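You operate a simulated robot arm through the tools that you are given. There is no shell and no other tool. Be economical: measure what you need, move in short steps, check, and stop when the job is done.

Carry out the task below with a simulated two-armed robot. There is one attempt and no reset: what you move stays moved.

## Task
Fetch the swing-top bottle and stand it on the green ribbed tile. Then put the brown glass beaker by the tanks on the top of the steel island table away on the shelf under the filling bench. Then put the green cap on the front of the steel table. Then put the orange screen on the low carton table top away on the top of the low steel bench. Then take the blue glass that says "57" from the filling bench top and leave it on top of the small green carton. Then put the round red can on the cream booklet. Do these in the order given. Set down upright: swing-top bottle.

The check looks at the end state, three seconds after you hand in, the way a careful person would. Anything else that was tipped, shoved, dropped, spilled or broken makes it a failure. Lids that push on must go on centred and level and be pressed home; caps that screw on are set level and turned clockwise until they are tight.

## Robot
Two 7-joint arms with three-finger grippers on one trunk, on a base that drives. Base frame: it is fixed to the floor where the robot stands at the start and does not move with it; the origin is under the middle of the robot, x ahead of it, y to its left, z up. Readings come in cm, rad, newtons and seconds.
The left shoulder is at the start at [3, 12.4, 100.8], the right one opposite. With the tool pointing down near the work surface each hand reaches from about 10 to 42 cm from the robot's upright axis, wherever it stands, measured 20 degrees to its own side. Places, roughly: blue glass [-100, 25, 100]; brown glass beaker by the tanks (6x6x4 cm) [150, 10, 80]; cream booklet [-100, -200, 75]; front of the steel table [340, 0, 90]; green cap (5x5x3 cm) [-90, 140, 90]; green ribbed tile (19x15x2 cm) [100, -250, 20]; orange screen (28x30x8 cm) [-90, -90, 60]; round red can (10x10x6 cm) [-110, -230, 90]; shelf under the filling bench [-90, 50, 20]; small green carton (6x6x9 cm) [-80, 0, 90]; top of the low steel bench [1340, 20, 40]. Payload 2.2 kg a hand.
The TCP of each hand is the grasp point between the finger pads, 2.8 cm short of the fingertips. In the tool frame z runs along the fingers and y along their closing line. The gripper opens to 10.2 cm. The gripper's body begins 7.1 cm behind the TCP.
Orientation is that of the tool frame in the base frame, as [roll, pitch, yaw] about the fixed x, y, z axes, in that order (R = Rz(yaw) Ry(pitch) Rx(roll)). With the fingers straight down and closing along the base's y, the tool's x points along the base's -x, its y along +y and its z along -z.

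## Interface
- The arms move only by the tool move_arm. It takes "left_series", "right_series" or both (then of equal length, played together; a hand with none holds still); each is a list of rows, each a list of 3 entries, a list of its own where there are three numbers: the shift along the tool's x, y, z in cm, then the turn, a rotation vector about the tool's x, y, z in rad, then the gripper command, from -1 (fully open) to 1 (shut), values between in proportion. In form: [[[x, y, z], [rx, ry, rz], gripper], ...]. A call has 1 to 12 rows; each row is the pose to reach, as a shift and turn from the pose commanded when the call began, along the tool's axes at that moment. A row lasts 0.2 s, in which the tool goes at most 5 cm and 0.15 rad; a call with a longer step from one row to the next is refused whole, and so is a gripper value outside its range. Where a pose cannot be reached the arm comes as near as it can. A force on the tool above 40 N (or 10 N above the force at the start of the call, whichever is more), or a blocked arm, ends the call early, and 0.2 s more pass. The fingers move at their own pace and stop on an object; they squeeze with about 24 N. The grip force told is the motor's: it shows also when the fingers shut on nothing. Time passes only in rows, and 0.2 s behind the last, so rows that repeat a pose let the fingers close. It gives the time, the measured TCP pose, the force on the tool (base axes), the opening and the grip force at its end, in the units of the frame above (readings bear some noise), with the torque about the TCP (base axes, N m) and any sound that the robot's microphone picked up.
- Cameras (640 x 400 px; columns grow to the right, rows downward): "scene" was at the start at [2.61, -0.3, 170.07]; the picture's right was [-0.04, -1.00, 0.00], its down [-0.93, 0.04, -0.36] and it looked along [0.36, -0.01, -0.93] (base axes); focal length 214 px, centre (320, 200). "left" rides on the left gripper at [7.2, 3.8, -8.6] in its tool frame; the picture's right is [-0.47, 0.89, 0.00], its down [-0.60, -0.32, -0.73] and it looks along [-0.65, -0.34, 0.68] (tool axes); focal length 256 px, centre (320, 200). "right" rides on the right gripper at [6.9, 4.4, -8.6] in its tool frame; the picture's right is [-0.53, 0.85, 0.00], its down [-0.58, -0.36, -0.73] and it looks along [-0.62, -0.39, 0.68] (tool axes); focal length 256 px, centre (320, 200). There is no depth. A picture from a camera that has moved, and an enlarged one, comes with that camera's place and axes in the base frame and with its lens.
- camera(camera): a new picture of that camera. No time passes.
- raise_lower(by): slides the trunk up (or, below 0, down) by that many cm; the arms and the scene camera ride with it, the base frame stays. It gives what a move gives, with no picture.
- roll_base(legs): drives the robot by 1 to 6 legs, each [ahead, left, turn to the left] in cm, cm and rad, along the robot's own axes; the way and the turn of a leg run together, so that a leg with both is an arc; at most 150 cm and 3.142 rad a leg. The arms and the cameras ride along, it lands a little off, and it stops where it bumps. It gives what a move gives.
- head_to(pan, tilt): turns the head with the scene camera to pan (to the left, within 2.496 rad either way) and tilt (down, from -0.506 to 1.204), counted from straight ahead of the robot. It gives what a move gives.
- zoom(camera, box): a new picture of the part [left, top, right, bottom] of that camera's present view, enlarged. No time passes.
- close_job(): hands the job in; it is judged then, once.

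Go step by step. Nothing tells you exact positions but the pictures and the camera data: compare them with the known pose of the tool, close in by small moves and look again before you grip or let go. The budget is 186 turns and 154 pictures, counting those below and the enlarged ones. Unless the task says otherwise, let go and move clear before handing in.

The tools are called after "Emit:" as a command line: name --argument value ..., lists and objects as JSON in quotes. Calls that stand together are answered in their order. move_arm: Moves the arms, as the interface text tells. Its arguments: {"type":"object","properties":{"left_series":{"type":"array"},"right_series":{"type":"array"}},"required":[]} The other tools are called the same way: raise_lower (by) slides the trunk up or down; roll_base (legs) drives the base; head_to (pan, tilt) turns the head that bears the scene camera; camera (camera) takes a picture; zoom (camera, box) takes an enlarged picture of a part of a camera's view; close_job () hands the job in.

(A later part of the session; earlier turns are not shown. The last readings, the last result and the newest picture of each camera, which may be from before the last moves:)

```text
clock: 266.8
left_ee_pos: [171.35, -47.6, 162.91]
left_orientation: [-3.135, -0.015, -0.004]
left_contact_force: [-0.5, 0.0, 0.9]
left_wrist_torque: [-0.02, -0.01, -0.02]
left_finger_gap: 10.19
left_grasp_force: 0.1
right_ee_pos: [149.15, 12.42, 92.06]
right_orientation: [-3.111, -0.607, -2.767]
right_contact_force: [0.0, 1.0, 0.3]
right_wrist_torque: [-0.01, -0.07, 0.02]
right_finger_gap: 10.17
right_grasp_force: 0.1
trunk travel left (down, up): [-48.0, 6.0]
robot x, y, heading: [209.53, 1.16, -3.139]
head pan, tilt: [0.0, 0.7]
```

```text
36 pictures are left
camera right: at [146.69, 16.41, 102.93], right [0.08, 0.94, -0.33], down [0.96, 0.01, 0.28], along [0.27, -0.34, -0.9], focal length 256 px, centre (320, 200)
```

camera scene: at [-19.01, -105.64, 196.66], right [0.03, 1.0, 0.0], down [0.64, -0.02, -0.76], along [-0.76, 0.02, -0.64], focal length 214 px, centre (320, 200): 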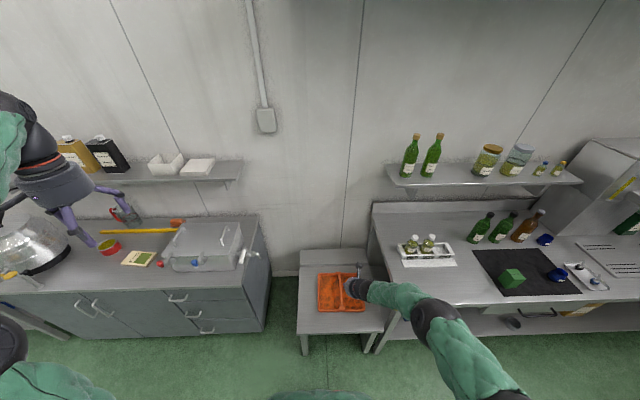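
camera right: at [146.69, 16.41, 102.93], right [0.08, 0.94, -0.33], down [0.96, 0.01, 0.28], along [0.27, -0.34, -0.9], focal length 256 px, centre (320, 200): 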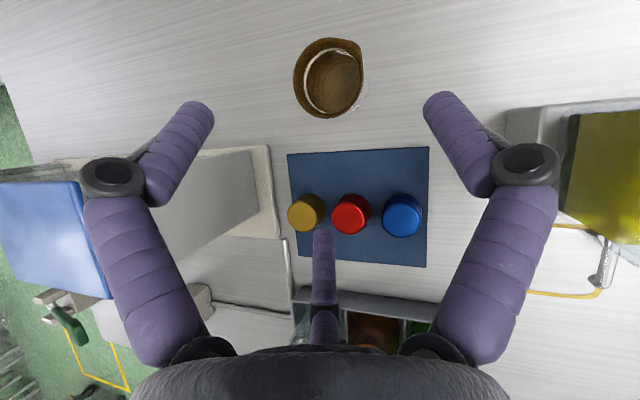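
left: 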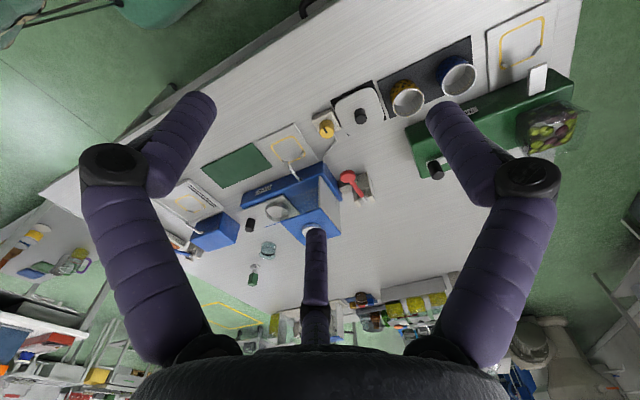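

Beaker centre (143,10.1). Descend with the tool slightly past centre, close, then check before lifting.

Emit:
move_arm --right_series '[[[0, 0.2, 4.2], [0, 0, 0], -1], [[0.1, 0.4, 8.5], [0, 0, 0], -1], [[0.2, 0.5, 12.6], [0, 0, 0], -1], [[0.2, 0.5, 12.6], [0, 0, 0], -0.4], [[0.2, 0.5, 12.6], [0, 0, 0], 0.1], [[0.2, 0.5, 12.6], [0, 0, 0], 0.4], [[0.2, 0.5, 12.6], [0, 0, 0], 1]]'

Emit:
move_arm --right_series '[[[0.3, 0, -0.4], [0, 0, 0], 1], [[0.6, 0, -0.9], [0, 0, 0], 1], [[0.9, 0, -1.3], [0, 0, 0], 1]]'

Emit:
camera --camera "right"

```text
clock: 268.4
left_ee_pos: [171.76, -47.54, 162.85]
left_orientation: [-3.14, -0.015, -0.003]
left_contact_force: [-0.8, 0.3, -0.7]
left_wrist_torque: [0.02, 0.0, 0.06]
left_finger_gap: 10.19
left_grasp_force: 0.1
right_ee_pos: [142.58, 9.68, 81.81]
right_orientation: [-3.112, -0.61, -2.764]
right_contact_force: [1.1, 0.6, 10.3]
right_wrist_torque: [-0.02, -0.19, -0.07]
right_finger_gap: 6.53
right_grasp_force: 24.1
trunk travel left (down, up): [-48.0, 6.0]
robot x, y, heading: [209.24, 1.13, -3.14]
head pan, tilt: [0.0, 0.7]
```

```text
clock: 269.2
left_ee_pos: [171.52, -47.62, 163.02]
left_orientation: [-3.137, -0.013, -0.002]
left_contact_force: [-0.9, -0.3, 0.4]
left_wrist_torque: [-0.01, 0.01, -0.02]
left_finger_gap: 10.2
left_grasp_force: 0.0
right_ee_pos: [142.57, 9.74, 83.35]
right_orientation: [-3.111, -0.606, -2.764]
right_contact_force: [0.7, -0.9, -0.3]
right_wrist_torque: [0.01, -0.02, -0.01]
right_finger_gap: 5.94
right_grasp_force: 24.3
trunk travel left (down, up): [-48.0, 6.0]
robot x, y, heading: [208.96, 1.09, -3.142]
head pan, tilt: [0.0, 0.7]
```

```text
35 pictures are left
camera right: at [140.08, 13.76, 94.19], right [0.08, 0.94, -0.33], down [0.96, 0.01, 0.28], along [0.27, -0.34, -0.9], focal length 256 px, centre (320, 200)
```

right: 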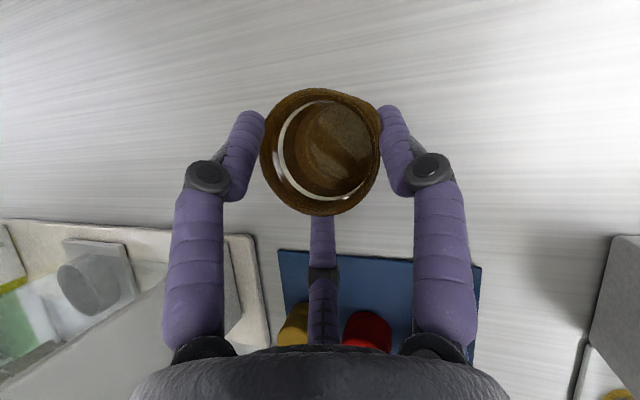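

Emit:
move_arm --right_series '[[[0.6, 0, -0.8], [0, 0, 0], 1], [[1.1, 0, -1.6], [0, 0, 0], 1], [[1.7, 0, -2.5], [0, 0, 0], 1], [[2.3, 0, -3.3], [0, 0, 0], 1]]'

Emit:
camera --camera "right"

```text
clock: 270.2
left_ee_pos: [171.67, -47.52, 162.97]
left_orientation: [-3.137, -0.013, -0.004]
left_contact_force: [-0.2, -0.9, 0.3]
left_wrist_torque: [-0.02, -0.02, 0.0]
left_finger_gap: 10.2
left_grasp_force: 0.1
right_ee_pos: [142.53, 9.84, 87.63]
right_orientation: [-3.111, -0.608, -2.763]
right_contact_force: [0.4, 0.3, -0.2]
right_wrist_torque: [-0.02, 0.0, 0.04]
right_finger_gap: 5.95
right_grasp_force: 23.8
trunk travel left (down, up): [-48.0, 6.0]
robot x, y, heading: [209.46, 1.2, -3.141]
head pan, tilt: [0.0, 0.7]
```

```text
34 pictures are left
camera right: at [139.98, 13.88, 98.41], right [0.08, 0.94, -0.33], down [0.96, 0.01, 0.28], along [0.27, -0.34, -0.9], focal length 256 px, centre (320, 200)
```

right: 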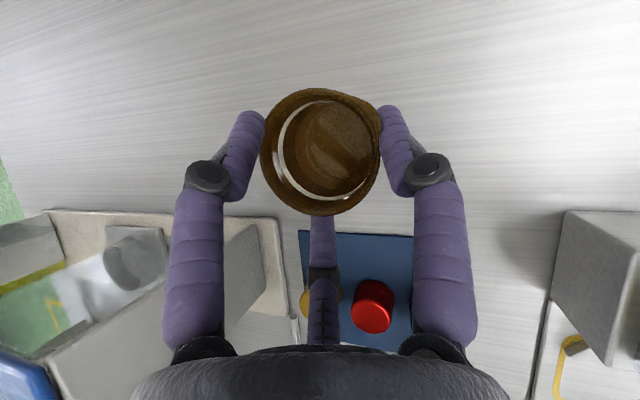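

Beaker is held this time (gap steady 5.95). Lift higher and verify before driving.

Emit:
move_arm --right_series '[[[1.1, 0, -1.6], [0, 0, 0], 1], [[2.3, 0, -3.3], [0, 0, 0], 1], [[3.4, 0, -5], [0, 0, 0], 1], [[4.6, 0, -6.6], [0, 0, 0], 1], [[5.7, 0, -8.2], [0, 0, 0], 1], [[6.9, 0, -9.9], [0, 0, 0], 1], [[8, 0, -11.5], [0, 0, 0], 1]]'

Emit:
roll_base --legs '[[-30, 0, 0]]'

```text
clock: 271.8
left_ee_pos: [171.58, -47.48, 162.98]
left_orientation: [-3.139, -0.013, -0.003]
left_contact_force: [0.8, -0.3, -0.3]
left_wrist_torque: [0.01, 0.03, -0.01]
left_finger_gap: 10.2
left_grasp_force: 0.1
right_ee_pos: [142.29, 10.41, 101.51]
right_orientation: [-3.11, -0.604, -2.765]
right_contact_force: [-0.4, 0.5, -2.4]
right_wrist_torque: [-0.03, -0.02, 0.0]
right_finger_gap: 5.93
right_grasp_force: 23.5
trunk travel left (down, up): [-48.0, 6.0]
robot x, y, heading: [209.22, 1.23, -3.14]
head pan, tilt: [0.0, 0.7]
```

```text
clock: 273.9
left_ee_pos: [200.48, -47.29, 162.94]
left_orientation: [-3.135, -0.013, -0.01]
left_contact_force: [1.2, -0.1, -0.6]
left_wrist_torque: [0.0, -0.01, 0.0]
left_finger_gap: 10.2
left_grasp_force: 0.1
right_ee_pos: [171.7, 10.79, 101.4]
right_orientation: [-3.11, -0.607, -2.771]
right_contact_force: [0.5, -0.5, -0.4]
right_wrist_torque: [0.0, 0.02, 0.01]
right_finger_gap: 5.93
right_grasp_force: 23.9
trunk travel left (down, up): [-48.0, 6.0]
robot x, y, heading: [238.93, 0.9, 3.141]
head pan, tilt: [0.0, 0.7]
```

Still held. Drive through the gap to the aisle in front of the filling bench.

Emit:
roll_base --legs '[[0, 109, 0], [150, 0, 0], [84, 0, 0], [0, -150, 0], [0, -13, 0]]'

Emit:
head_to --pan 0 --tilt 0.8

Emit:
camera --camera "scene"

```text
clock: 298.4
left_ee_pos: [-37.49, -7.81, 162.84]
left_orientation: [-3.136, -0.015, 0.043]
left_contact_force: [0.0, -0.3, -0.1]
left_wrist_torque: [0.02, -0.02, 0.02]
left_finger_gap: 10.21
left_grasp_force: 0.1
right_ee_pos: [-69.33, 48.65, 101.55]
right_orientation: [-3.113, -0.605, -2.719]
right_contact_force: [-0.1, 0.1, -0.2]
right_wrist_torque: [0.02, -0.02, -0.01]
right_finger_gap: 5.85
right_grasp_force: 24.0
trunk travel left (down, up): [-48.0, 6.0]
robot x, y, heading: [-1.97, 43.08, -3.096]
head pan, tilt: [0.0, 0.7]
```

```text
clock: 299.1
left_ee_pos: [-37.49, -7.65, 162.92]
left_orientation: [-3.138, -0.015, 0.044]
left_contact_force: [0.6, 0.1, 0.5]
left_wrist_torque: [-0.02, -0.03, 0.03]
left_finger_gap: 10.19
left_grasp_force: 0.1
right_ee_pos: [-69.26, 48.83, 101.43]
right_orientation: [-3.11, -0.606, -2.718]
right_contact_force: [0.3, 0.5, 0.2]
right_wrist_torque: [-0.01, 0.0, -0.03]
right_finger_gap: 5.86
right_grasp_force: 23.9
trunk travel left (down, up): [-48.0, 6.0]
robot x, y, heading: [-1.75, 43.09, -3.095]
head pan, tilt: [0.0, 0.799]
```

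```text
33 pictures are left
camera scene: at [-7.03, 42.53, 195.84], right [-0.05, 1.0, 0.0], down [0.72, 0.03, -0.7], along [-0.7, -0.03, -0.72], focal length 214 px, centre (320, 200)
```

scene: 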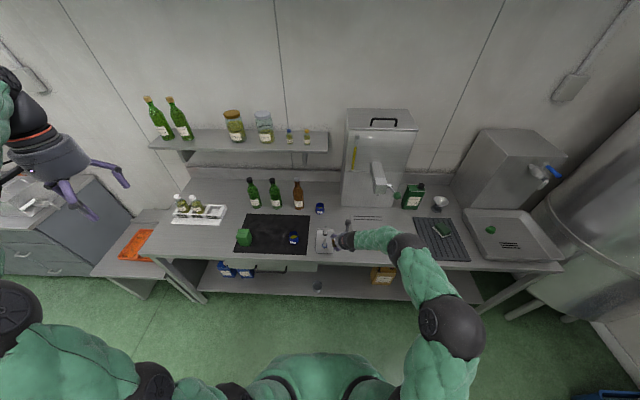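

Good view. The free shelf spot is around (-78,65). Retract the hand from over the bench, square up, and lower the trunk.

Emit:
move_arm --right_series '[[[-3, -1.7, -2], [0, 0, 0], 1], [[-6, -3.4, -4], [0, 0, 0], 1], [[-9, -5.1, -6], [0, 0, 0], 1], [[-12, -6.8, -8.1], [0, 0, 0], 1]]'

Emit:
roll_base --legs '[[0, -13, -0.046]]'

Emit:
raise_lower --by -48

Emit:
camera --camera "scene"

```text
clock: 300.1
left_ee_pos: [-37.27, -7.68, 163.07]
left_orientation: [-3.137, -0.012, 0.043]
left_contact_force: [0.8, 0.3, -0.5]
left_wrist_torque: [-0.03, 0.06, -0.01]
left_finger_gap: 10.21
left_grasp_force: 0.0
right_ee_pos: [-53.37, 48.93, 101.8]
right_orientation: [-3.092, -0.603, -2.761]
right_contact_force: [-0.8, -2.4, 0.4]
right_wrist_torque: [0.17, -0.06, 0.0]
right_finger_gap: 5.88
right_grasp_force: 24.3
right hand out of reach, approached as far as the arm can: row 3
trunk travel left (down, up): [-48.0, 6.0]
robot x, y, heading: [-1.96, 42.56, -3.099]
head pan, tilt: [0.0, 0.799]
```

```text
clock: 301.3
left_ee_pos: [-40.15, 7.22, 162.73]
left_orientation: [-3.135, -0.017, -0.004]
left_contact_force: [0.5, -0.1, -0.2]
left_wrist_torque: [0.03, 0.01, 0.01]
left_finger_gap: 10.2
left_grasp_force: 0.0
right_ee_pos: [-53.34, 64.26, 101.66]
right_orientation: [-3.108, -0.607, -2.766]
right_contact_force: [-0.9, 0.3, 0.1]
right_wrist_torque: [0.03, 0.0, -0.01]
right_finger_gap: 5.86
right_grasp_force: 23.6
trunk travel left (down, up): [-48.0, 6.0]
robot x, y, heading: [-2.27, 55.78, 3.143]
head pan, tilt: [0.0, 0.799]
```

```text
refused: -48 is not a number from -40 to 40
```

```text
32 pictures are left
camera scene: at [-7.34, 55.69, 195.84], right [0.0, 1.0, 0.0], down [0.72, 0.0, -0.7], along [-0.7, 0.0, -0.72], focal length 214 px, centre (320, 200)
```

scene: 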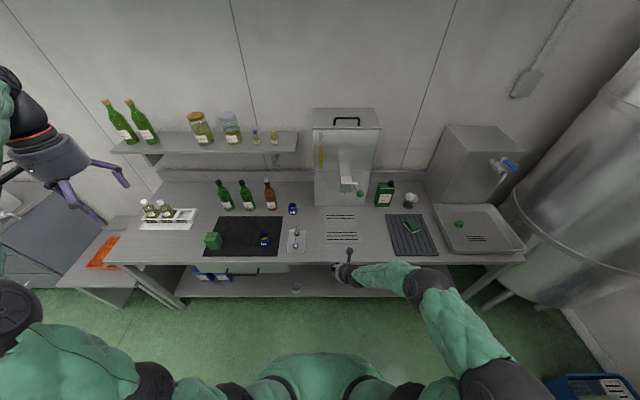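

Lower in two steps.

Emit:
raise_lower --by -40

Emit:
raise_lower --by -8

Emit:
move_arm --right_series '[[[-1.1, 0, 2], [0, 0, 0], 1], [[-2.7, 0, 4.4], [0, 0, 0], 1], [[-4.5, 0, 7.4], [0, 0, 0], 1], [[-6.8, 0, 11], [0, 0, 0], 1]]'

Emit:
zoom --camera "scene" --box '[220, 210, 460, 360]'

```text
clock: 305.2
left_ee_pos: [-40.12, 7.24, 122.82]
left_orientation: [-3.138, -0.014, -0.004]
left_contact_force: [0.2, 0.4, 0.3]
left_wrist_torque: [-0.04, 0.01, 0.01]
left_finger_gap: 10.17
left_grasp_force: 0.0
right_ee_pos: [-53.36, 64.45, 61.68]
right_orientation: [-3.11, -0.608, -2.767]
right_contact_force: [0.8, -0.2, -1.1]
right_wrist_torque: [0.0, -0.06, 0.0]
right_finger_gap: 5.88
right_grasp_force: 24.3
trunk travel left (down, up): [-8.0, 46.0]
robot x, y, heading: [-2.18, 56.02, 3.136]
head pan, tilt: [0.0, 0.799]
```

```text
clock: 306.3
left_ee_pos: [-40.13, 7.16, 114.96]
left_orientation: [-3.136, -0.014, -0.003]
left_contact_force: [-0.3, -0.3, -0.6]
left_wrist_torque: [-0.01, 0.01, -0.01]
left_finger_gap: 10.17
left_grasp_force: 0.0
right_ee_pos: [-53.42, 64.34, 53.73]
right_orientation: [-3.11, -0.608, -2.765]
right_contact_force: [-0.1, -0.1, -0.9]
right_wrist_torque: [0.02, 0.0, 0.01]
right_finger_gap: 5.87
right_grasp_force: 23.8
trunk travel left (down, up): [0.0, 54.0]
robot x, y, heading: [-2.09, 55.93, 3.142]
head pan, tilt: [0.0, 0.799]
```

```text
clock: 307.3
left_ee_pos: [-40.07, 7.16, 114.86]
left_orientation: [-3.138, -0.017, -0.006]
left_contact_force: [0.1, -0.3, -0.2]
left_wrist_torque: [0.01, 0.02, -0.03]
left_finger_gap: 10.17
left_grasp_force: 0.0
right_ee_pos: [-54.02, 63.65, 40.61]
right_orientation: [-3.11, -0.607, -2.767]
right_contact_force: [-0.7, -0.1, 0.1]
right_wrist_torque: [-0.05, -0.06, 0.04]
right_finger_gap: 5.85
right_grasp_force: 23.9
trunk travel left (down, up): [0.0, 54.0]
robot x, y, heading: [-1.84, 55.9, 3.143]
head pan, tilt: [0.0, 0.799]
```

```text
2.67 times, centred on (340, 285) of scene
camera zoom: at [-7.34, 55.82, 147.84], right [0.0, 1.0, 0.0], down [0.72, 0.0, -0.7], along [-0.7, 0.0, -0.72], focal length 572 px, centre (267, -27)
```

zoom: 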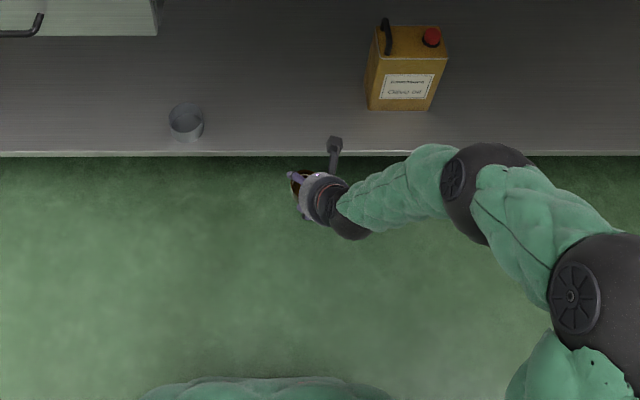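

Shelf edge is at x≈-71.7, the spot between cup (y≈37) and jug (y≈89) is free. Lower, then move in.

Emit:
move_arm --right_series '[[[-2.1, 0, 3], [0, 0, 0], 1], [[-4.2, 0, 6], [0, 0, 0], 1], [[-6, 0, 8.6], [0, 0, 0], 1]]'

Emit:
roll_base --legs '[[12, 0, 0]]'

Emit:
move_arm --right_series '[[[3, 1.7, 2], [0, 0, 0], 1], [[6, 3.4, 4], [0, 0, 0], 1], [[9, 5.1, 6.1], [0, 0, 0], 1]]'

Emit:
camera --camera "right"

```text
clock: 308.1
left_ee_pos: [-40.07, 7.25, 114.77]
left_orientation: [-3.138, -0.016, -0.003]
left_contact_force: [-0.2, 0.1, -0.3]
left_wrist_torque: [0.0, 0.02, 0.0]
left_finger_gap: 10.19
left_grasp_force: 0.1
right_ee_pos: [-53.75, 63.56, 30.18]
right_orientation: [-3.11, -0.61, -2.766]
right_contact_force: [-0.3, 0.2, -1.7]
right_wrist_torque: [-0.03, -0.04, 0.04]
right_finger_gap: 5.87
right_grasp_force: 24.5
trunk travel left (down, up): [0.0, 54.0]
robot x, y, heading: [-1.99, 56.03, 3.144]
head pan, tilt: [0.0, 0.799]
```

```text
clock: 309.4
left_ee_pos: [-52.36, 7.14, 114.87]
left_orientation: [-3.137, -0.015, -0.005]
left_contact_force: [-0.7, 0.5, -0.8]
left_wrist_torque: [0.01, -0.02, 0.01]
left_finger_gap: 10.19
left_grasp_force: 0.1
right_ee_pos: [-65.81, 63.52, 30.18]
right_orientation: [-3.11, -0.606, -2.766]
right_contact_force: [-0.5, 0.6, -1.4]
right_wrist_torque: [0.01, 0.02, -0.03]
right_finger_gap: 5.86
right_grasp_force: 24.1
trunk travel left (down, up): [0.0, 54.0]
robot x, y, heading: [-14.32, 55.65, 3.137]
head pan, tilt: [0.0, 0.799]
```

```text
clock: 310.2
left_ee_pos: [-52.28, 7.23, 114.9]
left_orientation: [-3.135, -0.016, -0.005]
left_contact_force: [0.1, 0.0, -0.2]
left_wrist_torque: [-0.01, 0.0, 0.03]
left_finger_gap: 10.21
left_grasp_force: 0.0
right_ee_pos: [-77.8, 63.83, 30.23]
right_orientation: [-3.109, -0.602, -2.768]
right_contact_force: [0.9, -0.3, -0.4]
right_wrist_torque: [0.02, 0.02, -0.01]
right_finger_gap: 5.85
right_grasp_force: 23.8
trunk travel left (down, up): [0.0, 54.0]
robot x, y, heading: [-14.05, 55.91, 3.14]
head pan, tilt: [0.0, 0.799]
```

```text
30 pictures are left
camera right: at [-80.28, 67.92, 41.13], right [0.09, 0.94, -0.33], down [0.96, 0.01, 0.28], along [0.27, -0.34, -0.9], focal length 256 px, centre (320, 200)
```

right: 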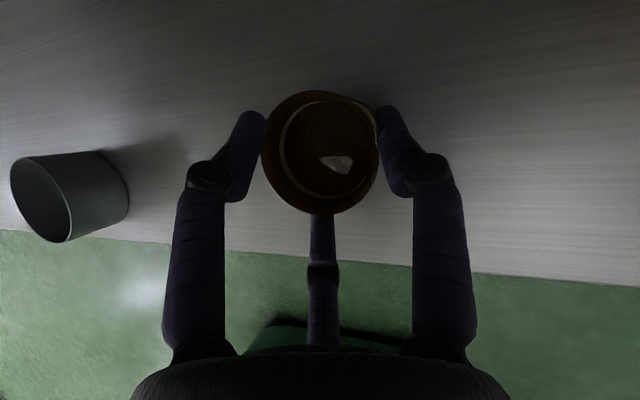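

Over the shelf. Move 4 cm further in and lower until contact.

Emit:
move_arm --right_series '[[[3, 1.7, 2], [0, 0, 0], 1], [[0.9, 1.7, 5], [0, 0, 0], 1], [[-0.3, 1.7, 6.7], [0, 0, 0], 1], [[-0.8, 1.7, 7.5], [0, 0, 0], 1]]'

```text
clock: 310.9
left_ee_pos: [-52.21, 7.21, 114.83]
left_orientation: [-3.139, -0.017, -0.004]
left_contact_force: [0.1, -0.3, -0.8]
left_wrist_torque: [0.01, -0.02, -0.04]
left_finger_gap: 10.2
left_grasp_force: 0.0
right_ee_pos: [-81.94, 64.11, 27.44]
right_orientation: [-3.124, -0.626, -2.757]
right_contact_force: [-3.7, -2.2, 11.1]
right_wrist_torque: [0.07, 0.01, 0.0]
right_finger_gap: 6.9
right_grasp_force: 23.2
right hand out of reach, approached as far as the arm can: row 2, 3
trunk travel left (down, up): [0.0, 54.0]
robot x, y, heading: [-14.42, 56.01, 3.135]
head pan, tilt: [0.0, 0.799]
stopped in row 3 (right hand): the force on the tool passed its limit at 71 N (the readings are from after the stop); the commanded pose is now the measured one
```

Contact with the shelf. Release slowly and retreat along the tool axis.

Emit:
move_arm --right_series '[[[0, 0, -0.2], [0, 0, 0], 0.2], [[0, 0, -0.2], [0, 0, 0], -0.3], [[0, 0, -0.2], [0, 0, 0], -1], [[0, 0, -0.2], [0, 0, 0], -1]]'

Emit:
move_arm --right_series '[[[0, 0, -2], [0, 0, 0], -1], [[0, 0, -5], [0, 0, 0], -1], [[-1, -1, -9], [0, 0, 0], -1], [[-3, -2, -13], [0, 0, 0], -1]]'

Emit:
roll_base --legs '[[-12, 0, 0]]'

Emit:
camera --camera "right"

```text
clock: 311.9
left_ee_pos: [-52.02, 7.32, 115.0]
left_orientation: [-3.138, -0.014, -0.004]
left_contact_force: [-0.7, -0.6, -0.4]
left_wrist_torque: [0.01, -0.01, -0.03]
left_finger_gap: 10.21
left_grasp_force: 0.1
right_ee_pos: [-81.2, 64.06, 27.3]
right_orientation: [-3.115, -0.616, -2.76]
right_contact_force: [5.2, 0.5, 7.3]
right_wrist_torque: [-0.05, -0.38, 0.03]
right_finger_gap: 10.1
right_grasp_force: 0.1
trunk travel left (down, up): [0.0, 54.0]
robot x, y, heading: [-14.03, 55.88, 3.139]
head pan, tilt: [0.0, 0.799]
```

```text
clock: 312.9
left_ee_pos: [-52.15, 7.13, 114.98]
left_orientation: [-3.137, -0.011, -0.004]
left_contact_force: [0.4, -0.6, -0.2]
left_wrist_torque: [-0.01, 0.03, -0.01]
left_finger_gap: 10.22
left_grasp_force: 0.0
right_ee_pos: [-71.44, 66.45, 36.04]
right_orientation: [-3.12, -0.617, -2.761]
right_contact_force: [0.3, 0.1, -0.3]
right_wrist_torque: [0.0, 0.01, -0.02]
right_finger_gap: 10.2
right_grasp_force: 0.0
trunk travel left (down, up): [0.0, 54.0]
robot x, y, heading: [-14.34, 56.31, 3.138]
head pan, tilt: [0.0, 0.799]
```

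```text
clock: 314.1
left_ee_pos: [-40.32, 7.2, 114.98]
left_orientation: [-3.138, -0.013, -0.004]
left_contact_force: [0.4, 0.4, 0.7]
left_wrist_torque: [-0.03, 0.06, 0.02]
left_finger_gap: 10.23
left_grasp_force: 0.2
right_ee_pos: [-59.84, 66.3, 36.09]
right_orientation: [-3.116, -0.618, -2.76]
right_contact_force: [0.5, 0.2, 0.7]
right_wrist_torque: [-0.03, 0.0, 0.0]
right_finger_gap: 10.2
right_grasp_force: 0.1
trunk travel left (down, up): [0.0, 54.0]
robot x, y, heading: [-2.64, 56.04, -3.142]
head pan, tilt: [0.0, 0.799]
```

```text
29 pictures are left
camera right: at [-62.07, 70.31, 46.97], right [0.08, 0.94, -0.33], down [0.96, 0.01, 0.27], along [0.26, -0.34, -0.91], focal length 256 px, centre (320, 200)
```

right: 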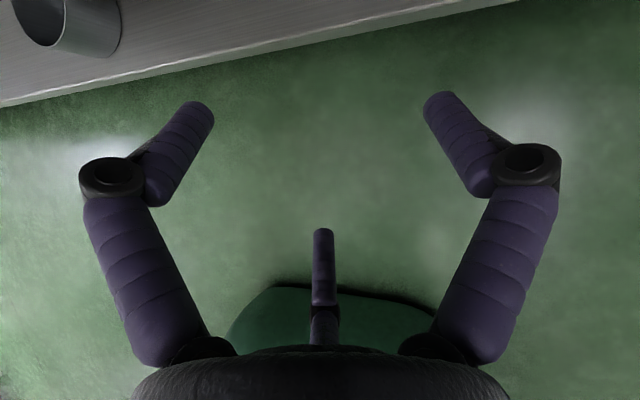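

Check the beaker with a scene zoom, after backing a bit.

Emit:
roll_base --legs '[[-10, 0, 0]]'

Emit:
zoom --camera "scene" --box '[240, 150, 480, 300]'

```text
clock: 315.3
left_ee_pos: [-30.08, 6.99, 115.12]
left_orientation: [-3.139, -0.009, -0.001]
left_contact_force: [0.2, 0.6, 0.6]
left_wrist_torque: [0.05, 0.03, -0.02]
left_finger_gap: 10.19
left_grasp_force: 0.0
right_ee_pos: [-49.77, 66.25, 36.18]
right_orientation: [-3.12, -0.621, -2.758]
right_contact_force: [0.6, -0.8, 0.0]
right_wrist_torque: [-0.01, -0.02, -0.03]
right_finger_gap: 10.2
right_grasp_force: 0.0
trunk travel left (down, up): [0.0, 54.0]
robot x, y, heading: [7.48, 55.8, -3.141]
head pan, tilt: [0.0, 0.799]
```

```text
2.67 times, centred on (360, 225) of scene
camera zoom: at [2.61, 55.82, 147.85], right [0.0, 1.0, 0.0], down [0.72, 0.0, -0.7], along [-0.7, 0.0, -0.72], focal length 572 px, centre (213, 133)
```

zoom: 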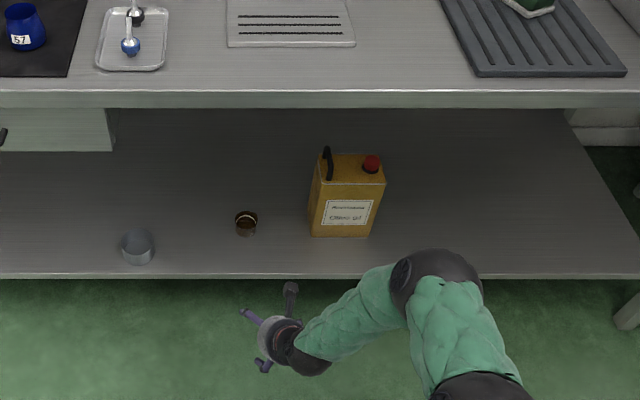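

Beaker is upright on the shelf. Next the green cap at ~(-88,140) in the tray; raise the trunk and hand, and drive there.

Emit:
raise_lower --by 40

Emit:
raise_lower --by 12

Emit:
move_arm --right_series '[[[2.3, 0, -3.3], [0, 0, 0], -1], [[4.6, 0, -6.6], [0, 0, 0], -1], [[6.9, 0, -9.9], [0, 0, 0], -1], [[9.2, 0, -13.2], [0, 0, 0], -1], [[11.4, 0, -16.4], [0, 0, 0], -1]]'

Emit:
roll_base --legs '[[0, -75, 0], [26, 0, 0]]'

Emit:
camera --camera "right"

```text
clock: 319.1
left_ee_pos: [-30.03, 7.02, 155.1]
left_orientation: [-3.137, -0.011, 0.0]
left_contact_force: [0.5, 0.0, -0.9]
left_wrist_torque: [-0.03, 0.03, 0.01]
left_finger_gap: 10.19
left_grasp_force: 0.0
right_ee_pos: [-49.68, 66.19, 76.02]
right_orientation: [-3.117, -0.619, -2.757]
right_contact_force: [0.1, 0.9, 0.5]
right_wrist_torque: [-0.03, -0.01, -0.01]
right_finger_gap: 10.17
right_grasp_force: 0.0
trunk travel left (down, up): [-40.0, 14.0]
robot x, y, heading: [7.28, 56.06, -3.146]
head pan, tilt: [0.0, 0.799]
```

```text
clock: 320.6
left_ee_pos: [-30.02, 6.97, 166.96]
left_orientation: [-3.14, -0.011, -0.001]
left_contact_force: [0.7, 0.3, -0.5]
left_wrist_torque: [-0.05, 0.0, -0.03]
left_finger_gap: 10.2
left_grasp_force: 0.0
right_ee_pos: [-49.83, 66.18, 87.96]
right_orientation: [-3.117, -0.62, -2.759]
right_contact_force: [-0.2, 0.2, -0.1]
right_wrist_torque: [0.03, 0.02, 0.01]
right_finger_gap: 10.21
right_grasp_force: 0.1
trunk travel left (down, up): [-52.0, 2.0]
robot x, y, heading: [7.99, 56.12, -3.138]
head pan, tilt: [0.0, 0.799]
```

```text
clock: 321.8
left_ee_pos: [-29.96, 7.1, 166.96]
left_orientation: [-3.139, -0.01, -0.001]
left_contact_force: [1.0, 0.4, -1.2]
left_wrist_torque: [0.0, -0.01, -0.01]
left_finger_gap: 10.22
left_grasp_force: 0.1
right_ee_pos: [-49.18, 66.58, 108.02]
right_orientation: [-3.117, -0.619, -2.758]
right_contact_force: [-0.3, 0.0, 0.1]
right_wrist_torque: [0.03, 0.02, 0.01]
right_finger_gap: 10.19
right_grasp_force: 0.1
trunk travel left (down, up): [-52.0, 2.0]
robot x, y, heading: [7.42, 55.87, -3.14]
head pan, tilt: [0.0, 0.799]
```

```text
clock: 327.3
left_ee_pos: [-56.01, 81.33, 167.05]
left_orientation: [-3.14, -0.009, -0.007]
left_contact_force: [0.5, 0.1, 0.2]
left_wrist_torque: [0.01, -0.02, -0.01]
left_finger_gap: 10.23
left_grasp_force: 0.0
right_ee_pos: [-74.97, 140.92, 108.01]
right_orientation: [-3.117, -0.62, -2.765]
right_contact_force: [-0.9, -0.4, -0.5]
right_wrist_torque: [0.01, 0.0, 0.0]
right_finger_gap: 10.21
right_grasp_force: 0.1
trunk travel left (down, up): [-52.0, 2.0]
robot x, y, heading: [-17.96, 130.05, 3.14]
head pan, tilt: [0.0, 0.799]
```

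```text
27 pictures are left
camera right: at [-77.24, 145.13, 118.88], right [0.08, 0.94, -0.33], down [0.96, 0.01, 0.27], along [0.25, -0.34, -0.91], focal length 256 px, centre (320, 200)
```

right: 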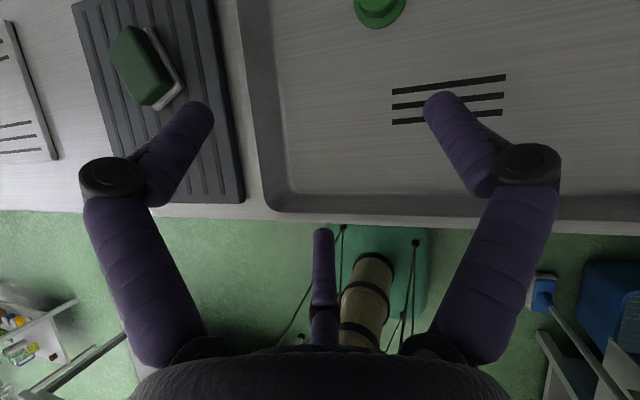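

Cap at about (-88,142,89.5). Drive 8 cm closer and go to pre-grasp.

Emit:
roll_base --legs '[[8, 0, 0]]'

Emit:
move_arm --right_series '[[[-3.1, 1.6, 3.6], [0, 0, 0], -1], [[-6.3, 3.3, 7.35], [0, 0, 0], -1]]'

Emit:
camera --camera "right"

```text
clock: 328.3
left_ee_pos: [-63.82, 81.4, 167.05]
left_orientation: [-3.14, -0.01, -0.006]
left_contact_force: [0.2, -0.4, 0.1]
left_wrist_torque: [-0.03, -0.03, 0.0]
left_finger_gap: 10.21
left_grasp_force: 0.0
right_ee_pos: [-82.77, 141.05, 108.01]
right_orientation: [-3.117, -0.619, -2.763]
right_contact_force: [0.1, 0.4, -0.2]
right_wrist_torque: [-0.02, 0.0, 0.04]
right_finger_gap: 10.19
right_grasp_force: 0.0
trunk travel left (down, up): [-52.0, 2.0]
robot x, y, heading: [-25.62, 130.03, 3.14]
head pan, tilt: [0.0, 0.799]
```

```text
refused: row 1 steps farther than a row can; nothing moved
```

```text
26 pictures are left
camera right: at [-85.06, 145.07, 118.88], right [0.08, 0.94, -0.33], down [0.96, 0.01, 0.27], along [0.26, -0.34, -0.91], focal length 256 px, centre (320, 200)
```

right: 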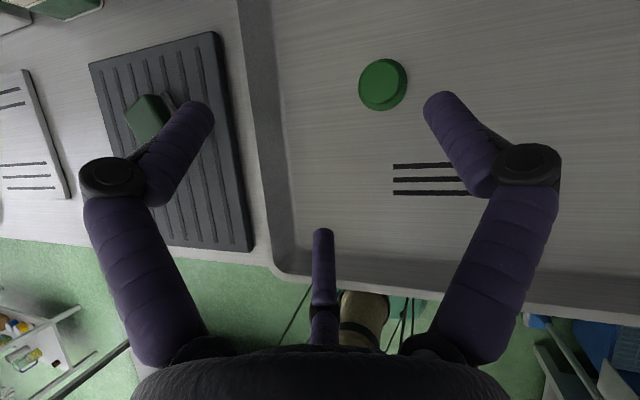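

Refined: cap at (-89.4,141.8), z≈87. Descend most of the way and check.

Emit:
move_arm --right_series '[[[-1.4, 0.9, 4.2], [0, 0, 0], -1], [[-2.9, 1.7, 8.6], [0, 0, 0], -1], [[-4.4, 2.6, 13], [0, 0, 0], -1], [[-5.9, 3.4, 17.4], [0, 0, 0], -1]]'

Emit:
camera --camera "right"

```text
clock: 329.4
left_ee_pos: [-62.74, 81.31, 167.17]
left_orientation: [-3.138, -0.009, -0.008]
left_contact_force: [-1.4, 0.8, -0.2]
left_wrist_torque: [-0.06, -0.18, -0.03]
left_finger_gap: 10.2
left_grasp_force: 0.0
right_ee_pos: [-86.75, 140.89, 91.16]
right_orientation: [-3.106, -0.608, -2.756]
right_contact_force: [66.0, 5.0, 109.7]
right_wrist_torque: [2.57, -1.37, -1.5]
right_finger_gap: 9.97
right_grasp_force: 0.0
trunk travel left (down, up): [-52.0, 2.0]
robot x, y, heading: [-25.16, 129.46, 3.132]
head pan, tilt: [0.0, 0.799]
stopped in row 4 (right hand): the force on the tool passed its limit at 120 N (the readings are from after the stop); the commanded pose is now the measured one
```

```text
25 pictures are left
camera right: at [-89.22, 144.97, 102.0], right [0.07, 0.94, -0.33], down [0.96, 0.03, 0.28], along [0.27, -0.34, -0.9], focal length 256 px, centre (320, 200)
```

right: 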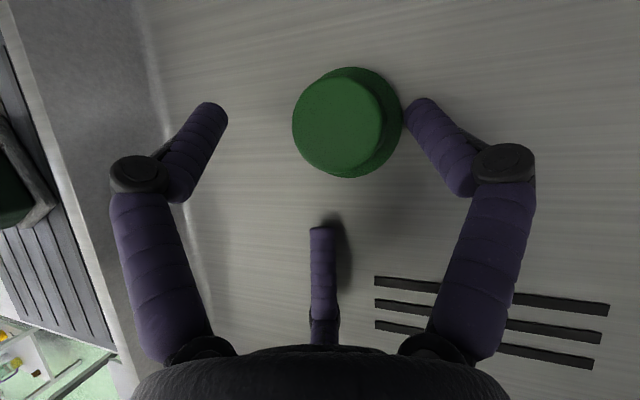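

Touching the tray floor (z≈88.3). Lift slightly, centre over the cap at (-89.5,142), and close.

Emit:
move_arm --right_series '[[[0.5, 0, -0.8], [0, 0, 0], -1], [[1.5, 1.2, -0.2], [0, 0, 0], -1], [[2.2, 2.1, 0.6], [0, 0, 0], -1], [[2.0, 2.1, 0.9], [0, 0, 0], 0], [[2.0, 2.1, 0.9], [0, 0, 0], 0.5], [[2.0, 2.1, 0.9], [0, 0, 0], 1], [[2.0, 2.1, 0.9], [0, 0, 0], 1]]'

Emit:
move_arm --right_series '[[[0.4, 0, -0.6], [0, 0, 0], 1], [[0.9, 0, -1.3], [0, 0, 0], 1], [[1.7, 0, -2.4], [0, 0, 0], 1]]'

Emit:
camera --camera "right"

```text
clock: 330.9
left_ee_pos: [-63.49, 81.28, 167.18]
left_orientation: [-3.14, -0.008, -0.005]
left_contact_force: [0.4, 0.3, 0.1]
left_wrist_torque: [0.02, 0.02, 0.02]
left_finger_gap: 10.19
left_grasp_force: 0.0
right_ee_pos: [-90.69, 142.42, 91.46]
right_orientation: [-3.116, -0.617, -2.754]
right_contact_force: [-4.6, 11.7, 42.8]
right_wrist_torque: [1.23, 0.74, 0.26]
right_finger_gap: 6.91
right_grasp_force: 24.1
trunk travel left (down, up): [-52.0, 2.0]
robot x, y, heading: [-26.05, 130.12, 3.137]
head pan, tilt: [0.0, 0.799]
```

```text
clock: 331.8
left_ee_pos: [-63.77, 81.4, 167.03]
left_orientation: [-3.14, -0.011, -0.005]
left_contact_force: [-0.7, -0.1, -0.4]
left_wrist_torque: [-0.01, 0.0, 0.01]
left_finger_gap: 10.19
left_grasp_force: 0.2
right_ee_pos: [-89.68, 141.98, 93.29]
right_orientation: [-3.097, -0.595, -2.76]
right_contact_force: [0.1, 1.0, -0.9]
right_wrist_torque: [0.0, -0.02, 0.02]
right_finger_gap: 6.01
right_grasp_force: 23.8
trunk travel left (down, up): [-52.0, 2.0]
robot x, y, heading: [-26.05, 130.0, 3.137]
head pan, tilt: [0.0, 0.799]
```

```text
24 pictures are left
camera right: at [-92.38, 146.04, 104.02], right [0.08, 0.94, -0.33], down [0.95, 0.03, 0.3], along [0.29, -0.34, -0.9], focal length 256 px, centre (320, 200)
```

right: 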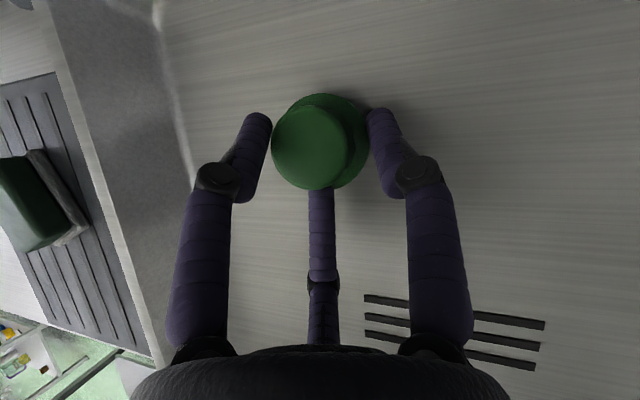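

The cap is held. Lift slowly higher, then back away.

Emit:
move_arm --right_series '[[[1.2, 0, -1.7], [0, 0, 0], 1], [[2.4, 0, -3.4], [0, 0, 0], 1], [[3.6, 0, -5.1], [0, 0, 0], 1], [[4.8, 0, -6.8], [0, 0, 0], 1], [[6, 0, -8.5], [0, 0, 0], 1], [[7.2, 0, -10.2], [0, 0, 0], 1], [[8.4, 0, -12], [0, 0, 0], 1]]'

Emit:
roll_base --legs '[[-24, 0, 0]]'

```text
clock: 333.4
left_ee_pos: [-63.7, 81.4, 167.18]
left_orientation: [-3.139, -0.012, -0.005]
left_contact_force: [-1.0, -0.2, 0.5]
left_wrist_torque: [-0.02, 0.0, 0.01]
left_finger_gap: 10.22
left_grasp_force: 0.0
right_ee_pos: [-90.31, 142.63, 108.31]
right_orientation: [-3.1, -0.6, -2.758]
right_contact_force: [-0.5, -0.6, -0.9]
right_wrist_torque: [0.01, 0.01, -0.02]
right_finger_gap: 5.95
right_grasp_force: 23.6
trunk travel left (down, up): [-52.0, 2.0]
robot x, y, heading: [-26.15, 129.69, 3.136]
head pan, tilt: [0.0, 0.799]
```

```text
clock: 335.1
left_ee_pos: [-39.88, 81.33, 167.06]
left_orientation: [-3.141, -0.012, -0.003]
left_contact_force: [-1.2, 0.7, 0.1]
left_wrist_torque: [0.02, -0.04, 0.03]
left_finger_gap: 10.2
left_grasp_force: 0.0
right_ee_pos: [-66.56, 142.4, 108.37]
right_orientation: [-3.103, -0.604, -2.755]
right_contact_force: [0.2, -0.1, 0.4]
right_wrist_torque: [0.0, -0.02, 0.0]
right_finger_gap: 5.95
right_grasp_force: 23.9
trunk travel left (down, up): [-52.0, 2.0]
robot x, y, heading: [-2.21, 129.92, 3.144]
head pan, tilt: [0.0, 0.799]
```

Cap held. Turn left to face +x and drive along the island's left side to the second steel table.

Emit:
roll_base --legs '[[0, 0, 1.57], [0, 0, 1.57], [150, 0, 0], [74, 0, 0], [0, -120, 0]]'

Emit:
camera --camera "scene"

```text
clock: 359.4
left_ee_pos: [257.72, 54.24, 166.98]
left_orientation: [-3.14, -0.012, 3.137]
left_contact_force: [-0.7, 0.2, 0.6]
left_wrist_torque: [0.0, 0.0, 0.0]
left_finger_gap: 10.21
left_grasp_force: 0.1
right_ee_pos: [284.48, -6.92, 108.36]
right_orientation: [-3.104, -0.602, 0.384]
right_contact_force: [-0.1, 0.4, -0.3]
right_wrist_torque: [0.0, -0.02, 0.01]
right_finger_gap: 4.39
right_grasp_force: 24.3
trunk travel left (down, up): [-52.0, 2.0]
robot x, y, heading: [220.07, 5.63, -0.006]
head pan, tilt: [0.0, 0.799]
```

```text
23 pictures are left
camera scene: at [224.98, 5.45, 199.84], right [0.0, -1.0, 0.0], down [-0.72, 0.0, -0.7], along [0.7, 0.0, -0.72], focal length 214 px, centre (320, 200)
```

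scene: 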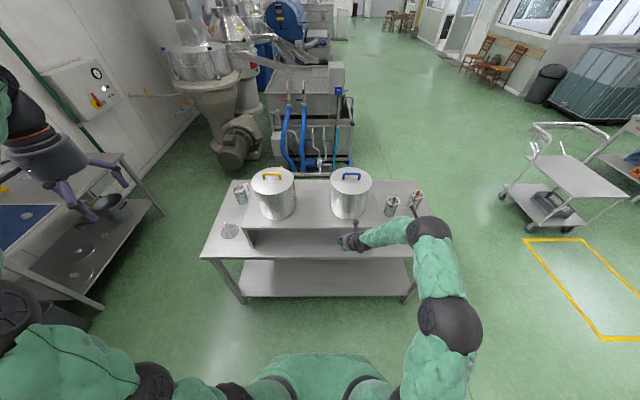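

The table's open front area is on its far (+x) side, past the riser with the pots (matches x≈340). I'll drive around to that side.

Emit:
roll_base --legs '[[0, -140, 0], [150, 0, 0], [43, 0, 0], [0, 0, -1.57], [0, 0, -1.57], [0, -75, 0]]'

Emit:
camera --camera "scene"

Emit:
camera --camera "right"

```text
clock: 387.1
left_ee_pos: [377.49, -105.24, 167.04]
left_orientation: [-3.14, -0.011, -0.013]
left_contact_force: [-0.3, 0.1, -0.2]
left_wrist_torque: [0.0, -0.04, -0.02]
left_finger_gap: 10.21
left_grasp_force: 0.1
right_ee_pos: [351.34, -43.8, 108.46]
right_orientation: [-3.103, -0.604, -2.766]
right_contact_force: [-0.8, -0.2, 0.0]
right_wrist_torque: [0.05, -0.02, -0.02]
right_finger_gap: 4.34
right_grasp_force: 24.1
trunk travel left (down, up): [-52.0, 2.0]
robot x, y, heading: [415.99, -56.83, 3.132]
head pan, tilt: [0.0, 0.799]
```

```text
22 pictures are left
camera scene: at [410.68, -56.87, 199.84], right [0.01, 1.0, 0.0], down [0.72, -0.01, -0.7], along [-0.7, 0.01, -0.72], focal length 214 px, centre (320, 200)
```

scene: 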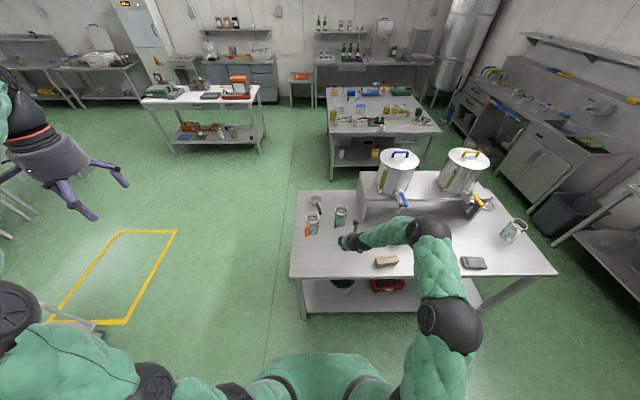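

```text
21 pictures are left
camera right: at [348.74, -39.78, 119.17], right [0.08, 0.94, -0.33], down [0.96, 0.02, 0.29], along [0.28, -0.34, -0.9], focal length 256 px, centre (320, 200)
```

right: 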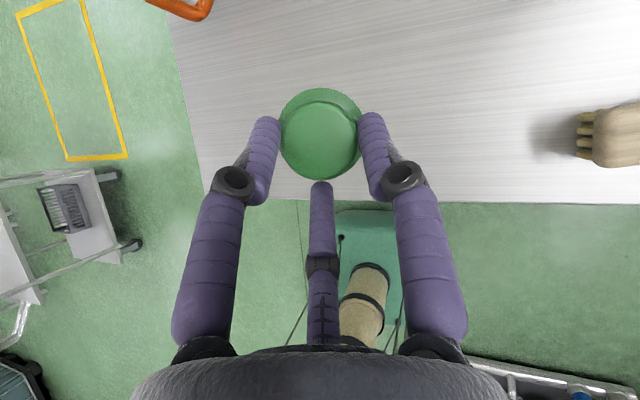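

Cap still held; the wide front area is here. Shift to a clear central spot (y≈8) and descend.

Emit:
roll_base --legs '[[0, -50, 0.008]]'

Emit:
move_arm --right_series '[[[-2.4, 0, 3.5], [0, 0, 0], 1], [[-4.8, 0, 7], [0, 0, 0], 1], [[-7.2, 0, 10.5], [0, 0, 0], 1], [[-9.4, 0, 13.7], [0, 0, 0], 1]]'

Emit:
camera --camera "right"

```text
clock: 390.0
left_ee_pos: [378.04, -55.69, 166.96]
left_orientation: [-3.139, -0.013, -0.007]
left_contact_force: [0.3, -0.2, -1.1]
left_wrist_torque: [0.02, 0.0, -0.01]
left_finger_gap: 10.18
left_grasp_force: 0.1
right_ee_pos: [351.68, 5.51, 108.32]
right_orientation: [-3.103, -0.604, -2.762]
right_contact_force: [0.6, 0.1, 0.2]
right_wrist_torque: [0.0, 0.03, -0.01]
right_finger_gap: 4.31
right_grasp_force: 23.8
trunk travel left (down, up): [-52.0, 2.0]
robot x, y, heading: [416.13, -6.7, 3.134]
head pan, tilt: [0.0, 0.799]
```

```text
clock: 391.0
left_ee_pos: [377.96, -55.6, 166.84]
left_orientation: [-3.14, -0.013, -0.008]
left_contact_force: [0.2, -0.7, 0.0]
left_wrist_torque: [0.02, -0.04, -0.02]
left_finger_gap: 10.23
left_grasp_force: 0.0
right_ee_pos: [351.49, 5.11, 91.66]
right_orientation: [-3.104, -0.601, -2.76]
right_contact_force: [-1.0, 0.7, 0.2]
right_wrist_torque: [0.04, -0.07, 0.04]
right_finger_gap: 4.3
right_grasp_force: 23.6
trunk travel left (down, up): [-52.0, 2.0]
robot x, y, heading: [415.65, -7.11, 3.133]
head pan, tilt: [0.0, 0.799]
```

```text
20 pictures are left
camera right: at [348.95, 9.09, 102.47], right [0.08, 0.94, -0.33], down [0.96, 0.02, 0.29], along [0.28, -0.34, -0.9], focal length 256 px, centre (320, 200)
```

right: 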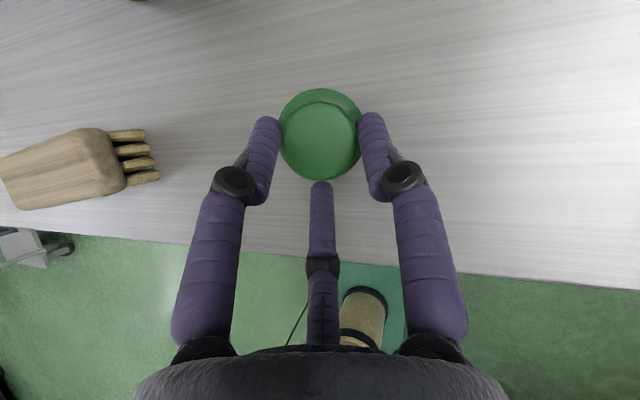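

Clear spot. Lower the last few centimetres gently.

Emit:
move_arm --right_series '[[[-1.1, 0, 1.6], [0, 0, 0], 1], [[-2, 0, 2.9], [0, 0, 0], 1], [[-2.6, 0, 3.7], [0, 0, 0], 1]]'

```text
clock: 391.5
left_ee_pos: [378.25, -55.76, 167.06]
left_orientation: [-3.138, -0.011, -0.009]
left_contact_force: [0.5, 0.1, -1.0]
left_wrist_torque: [-0.02, -0.03, 0.01]
left_finger_gap: 10.21
left_grasp_force: 0.0
right_ee_pos: [351.12, 5.08, 89.9]
right_orientation: [-3.112, -0.613, -2.757]
right_contact_force: [3.0, -0.1, 12.0]
right_wrist_torque: [0.17, -0.02, -0.02]
right_finger_gap: 4.34
right_grasp_force: 24.2
trunk travel left (down, up): [-52.0, 2.0]
robot x, y, heading: [416.39, -6.75, 3.139]
head pan, tilt: [0.0, 0.799]
stopped in row 2 (right hand): the force on the tool passed its limit at 74 N (the readings are from after the stop); the commanded pose is now the measured one
```

Contact. Release and withdraw.

Emit:
move_arm --right_series '[[[0, 0, 0], [0, 0, 0], 0], [[0, 0, 0], [0, 0, 0], -0.6], [[0, 0, 0], [0, 0, 0], -1], [[0, 0, -3], [0, 0, 0], -1], [[0, 0, -7], [0, 0, 0], -1], [[0, 0, -11], [0, 0, 0], -1], [[3, 0, -15], [0, 0, 0], -1]]'

Emit:
camera --camera "right"

```text
clock: 393.1
left_ee_pos: [378.23, -55.69, 166.97]
left_orientation: [-3.138, -0.012, -0.008]
left_contact_force: [0.1, -0.4, -0.4]
left_wrist_torque: [0.0, 0.03, 0.01]
left_finger_gap: 10.22
left_grasp_force: 0.0
right_ee_pos: [356.93, 7.53, 103.52]
right_orientation: [-3.108, -0.609, -2.759]
right_contact_force: [0.4, -0.4, -0.7]
right_wrist_torque: [-0.02, 0.05, -0.02]
right_finger_gap: 10.2
right_grasp_force: 0.1
trunk travel left (down, up): [-52.0, 2.0]
robot x, y, heading: [416.06, -7.26, 3.137]
head pan, tilt: [0.0, 0.799]
```

```text
19 pictures are left
camera right: at [354.46, 11.59, 114.42], right [0.08, 0.94, -0.33], down [0.96, 0.02, 0.28], along [0.27, -0.34, -0.9], focal length 256 px, centre (320, 200)
```

right: 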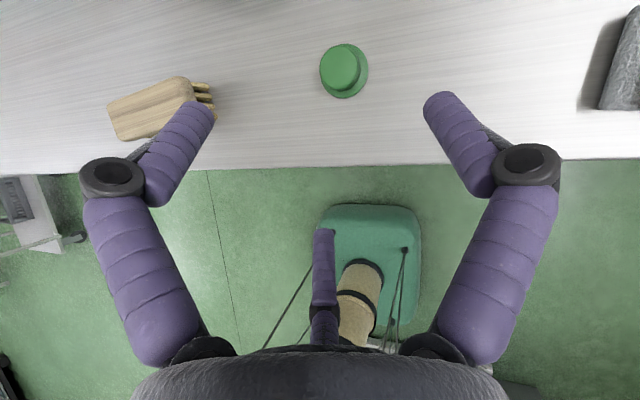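

The green cap sits upright on the table's front. Next: the orange screen on the low table at about (-90,-90). Drive back through the gap.

Emit:
roll_base --legs '[[0, 101, 0], [150, 0, 0], [150, 0, 0], [118, 0, 0]]'

Emit:
head_to --pan 0.0 --tilt 1.0

Emit:
camera --camera "scene"

```text
clock: 418.0
left_ee_pos: [-41.51, -140.14, 166.93]
left_orientation: [-3.138, -0.013, -0.047]
left_contact_force: [0.3, 0.2, 0.2]
left_wrist_torque: [0.01, -0.02, 0.01]
left_finger_gap: 10.2
left_grasp_force: 0.1
right_ee_pos: [-60.36, -76.17, 103.53]
right_orientation: [-3.107, -0.61, -2.795]
right_contact_force: [0.8, 0.0, 0.6]
right_wrist_torque: [-0.05, 0.01, 0.01]
right_finger_gap: 10.2
right_grasp_force: 0.1
trunk travel left (down, up): [-52.0, 2.0]
robot x, y, heading: [-1.51, -92.81, 3.101]
head pan, tilt: [0.0, 0.799]
```

```text
clock: 418.7
left_ee_pos: [-41.48, -140.27, 166.95]
left_orientation: [-3.139, -0.014, -0.048]
left_contact_force: [0.2, -0.8, 0.3]
left_wrist_torque: [0.03, 0.02, 0.0]
left_finger_gap: 10.22
left_grasp_force: 0.1
right_ee_pos: [-60.39, -76.21, 103.45]
right_orientation: [-3.108, -0.61, -2.796]
right_contact_force: [1.3, -0.3, 0.4]
right_wrist_torque: [-0.02, -0.01, -0.01]
right_finger_gap: 10.22
right_grasp_force: 0.0
trunk travel left (down, up): [-52.0, 2.0]
robot x, y, heading: [-1.41, -92.96, 3.093]
head pan, tilt: [0.0, 1.0]
```

```text
18 pictures are left
camera scene: at [-5.57, -93.03, 198.33], right [0.04, 1.0, 0.0], down [0.84, -0.04, -0.54], along [-0.54, 0.02, -0.84], focal length 214 px, centre (320, 200)
```

scene: 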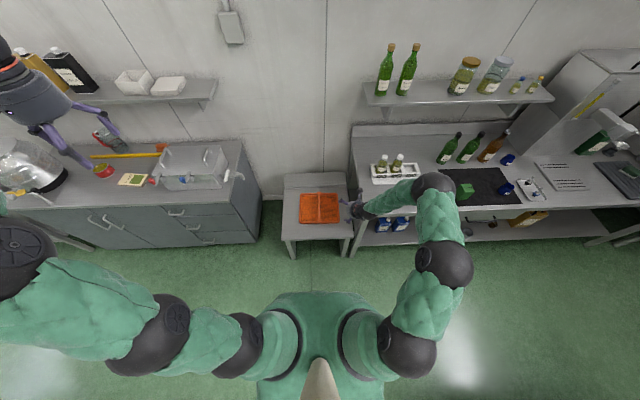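

Emit:
zoom --camera "scene" --box '[270, 165, 370, 245]'

```text
5.00 times, centred on (320, 205) of scene
camera zoom: at [-5.57, -93.03, 198.33], right [0.04, 1.0, 0.0], down [0.84, -0.04, -0.54], along [-0.54, 0.02, -0.84], focal length 1072 px, centre (320, 175)
```

zoom: 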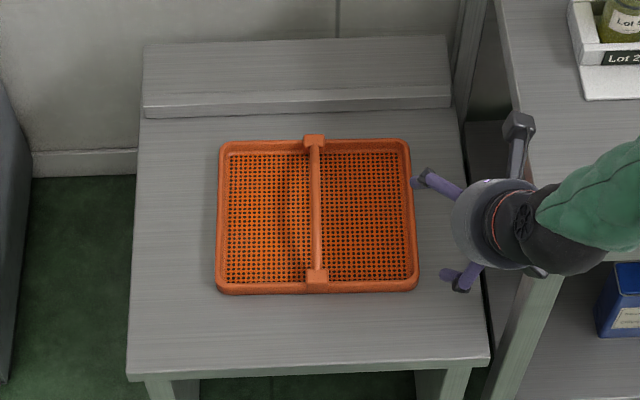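

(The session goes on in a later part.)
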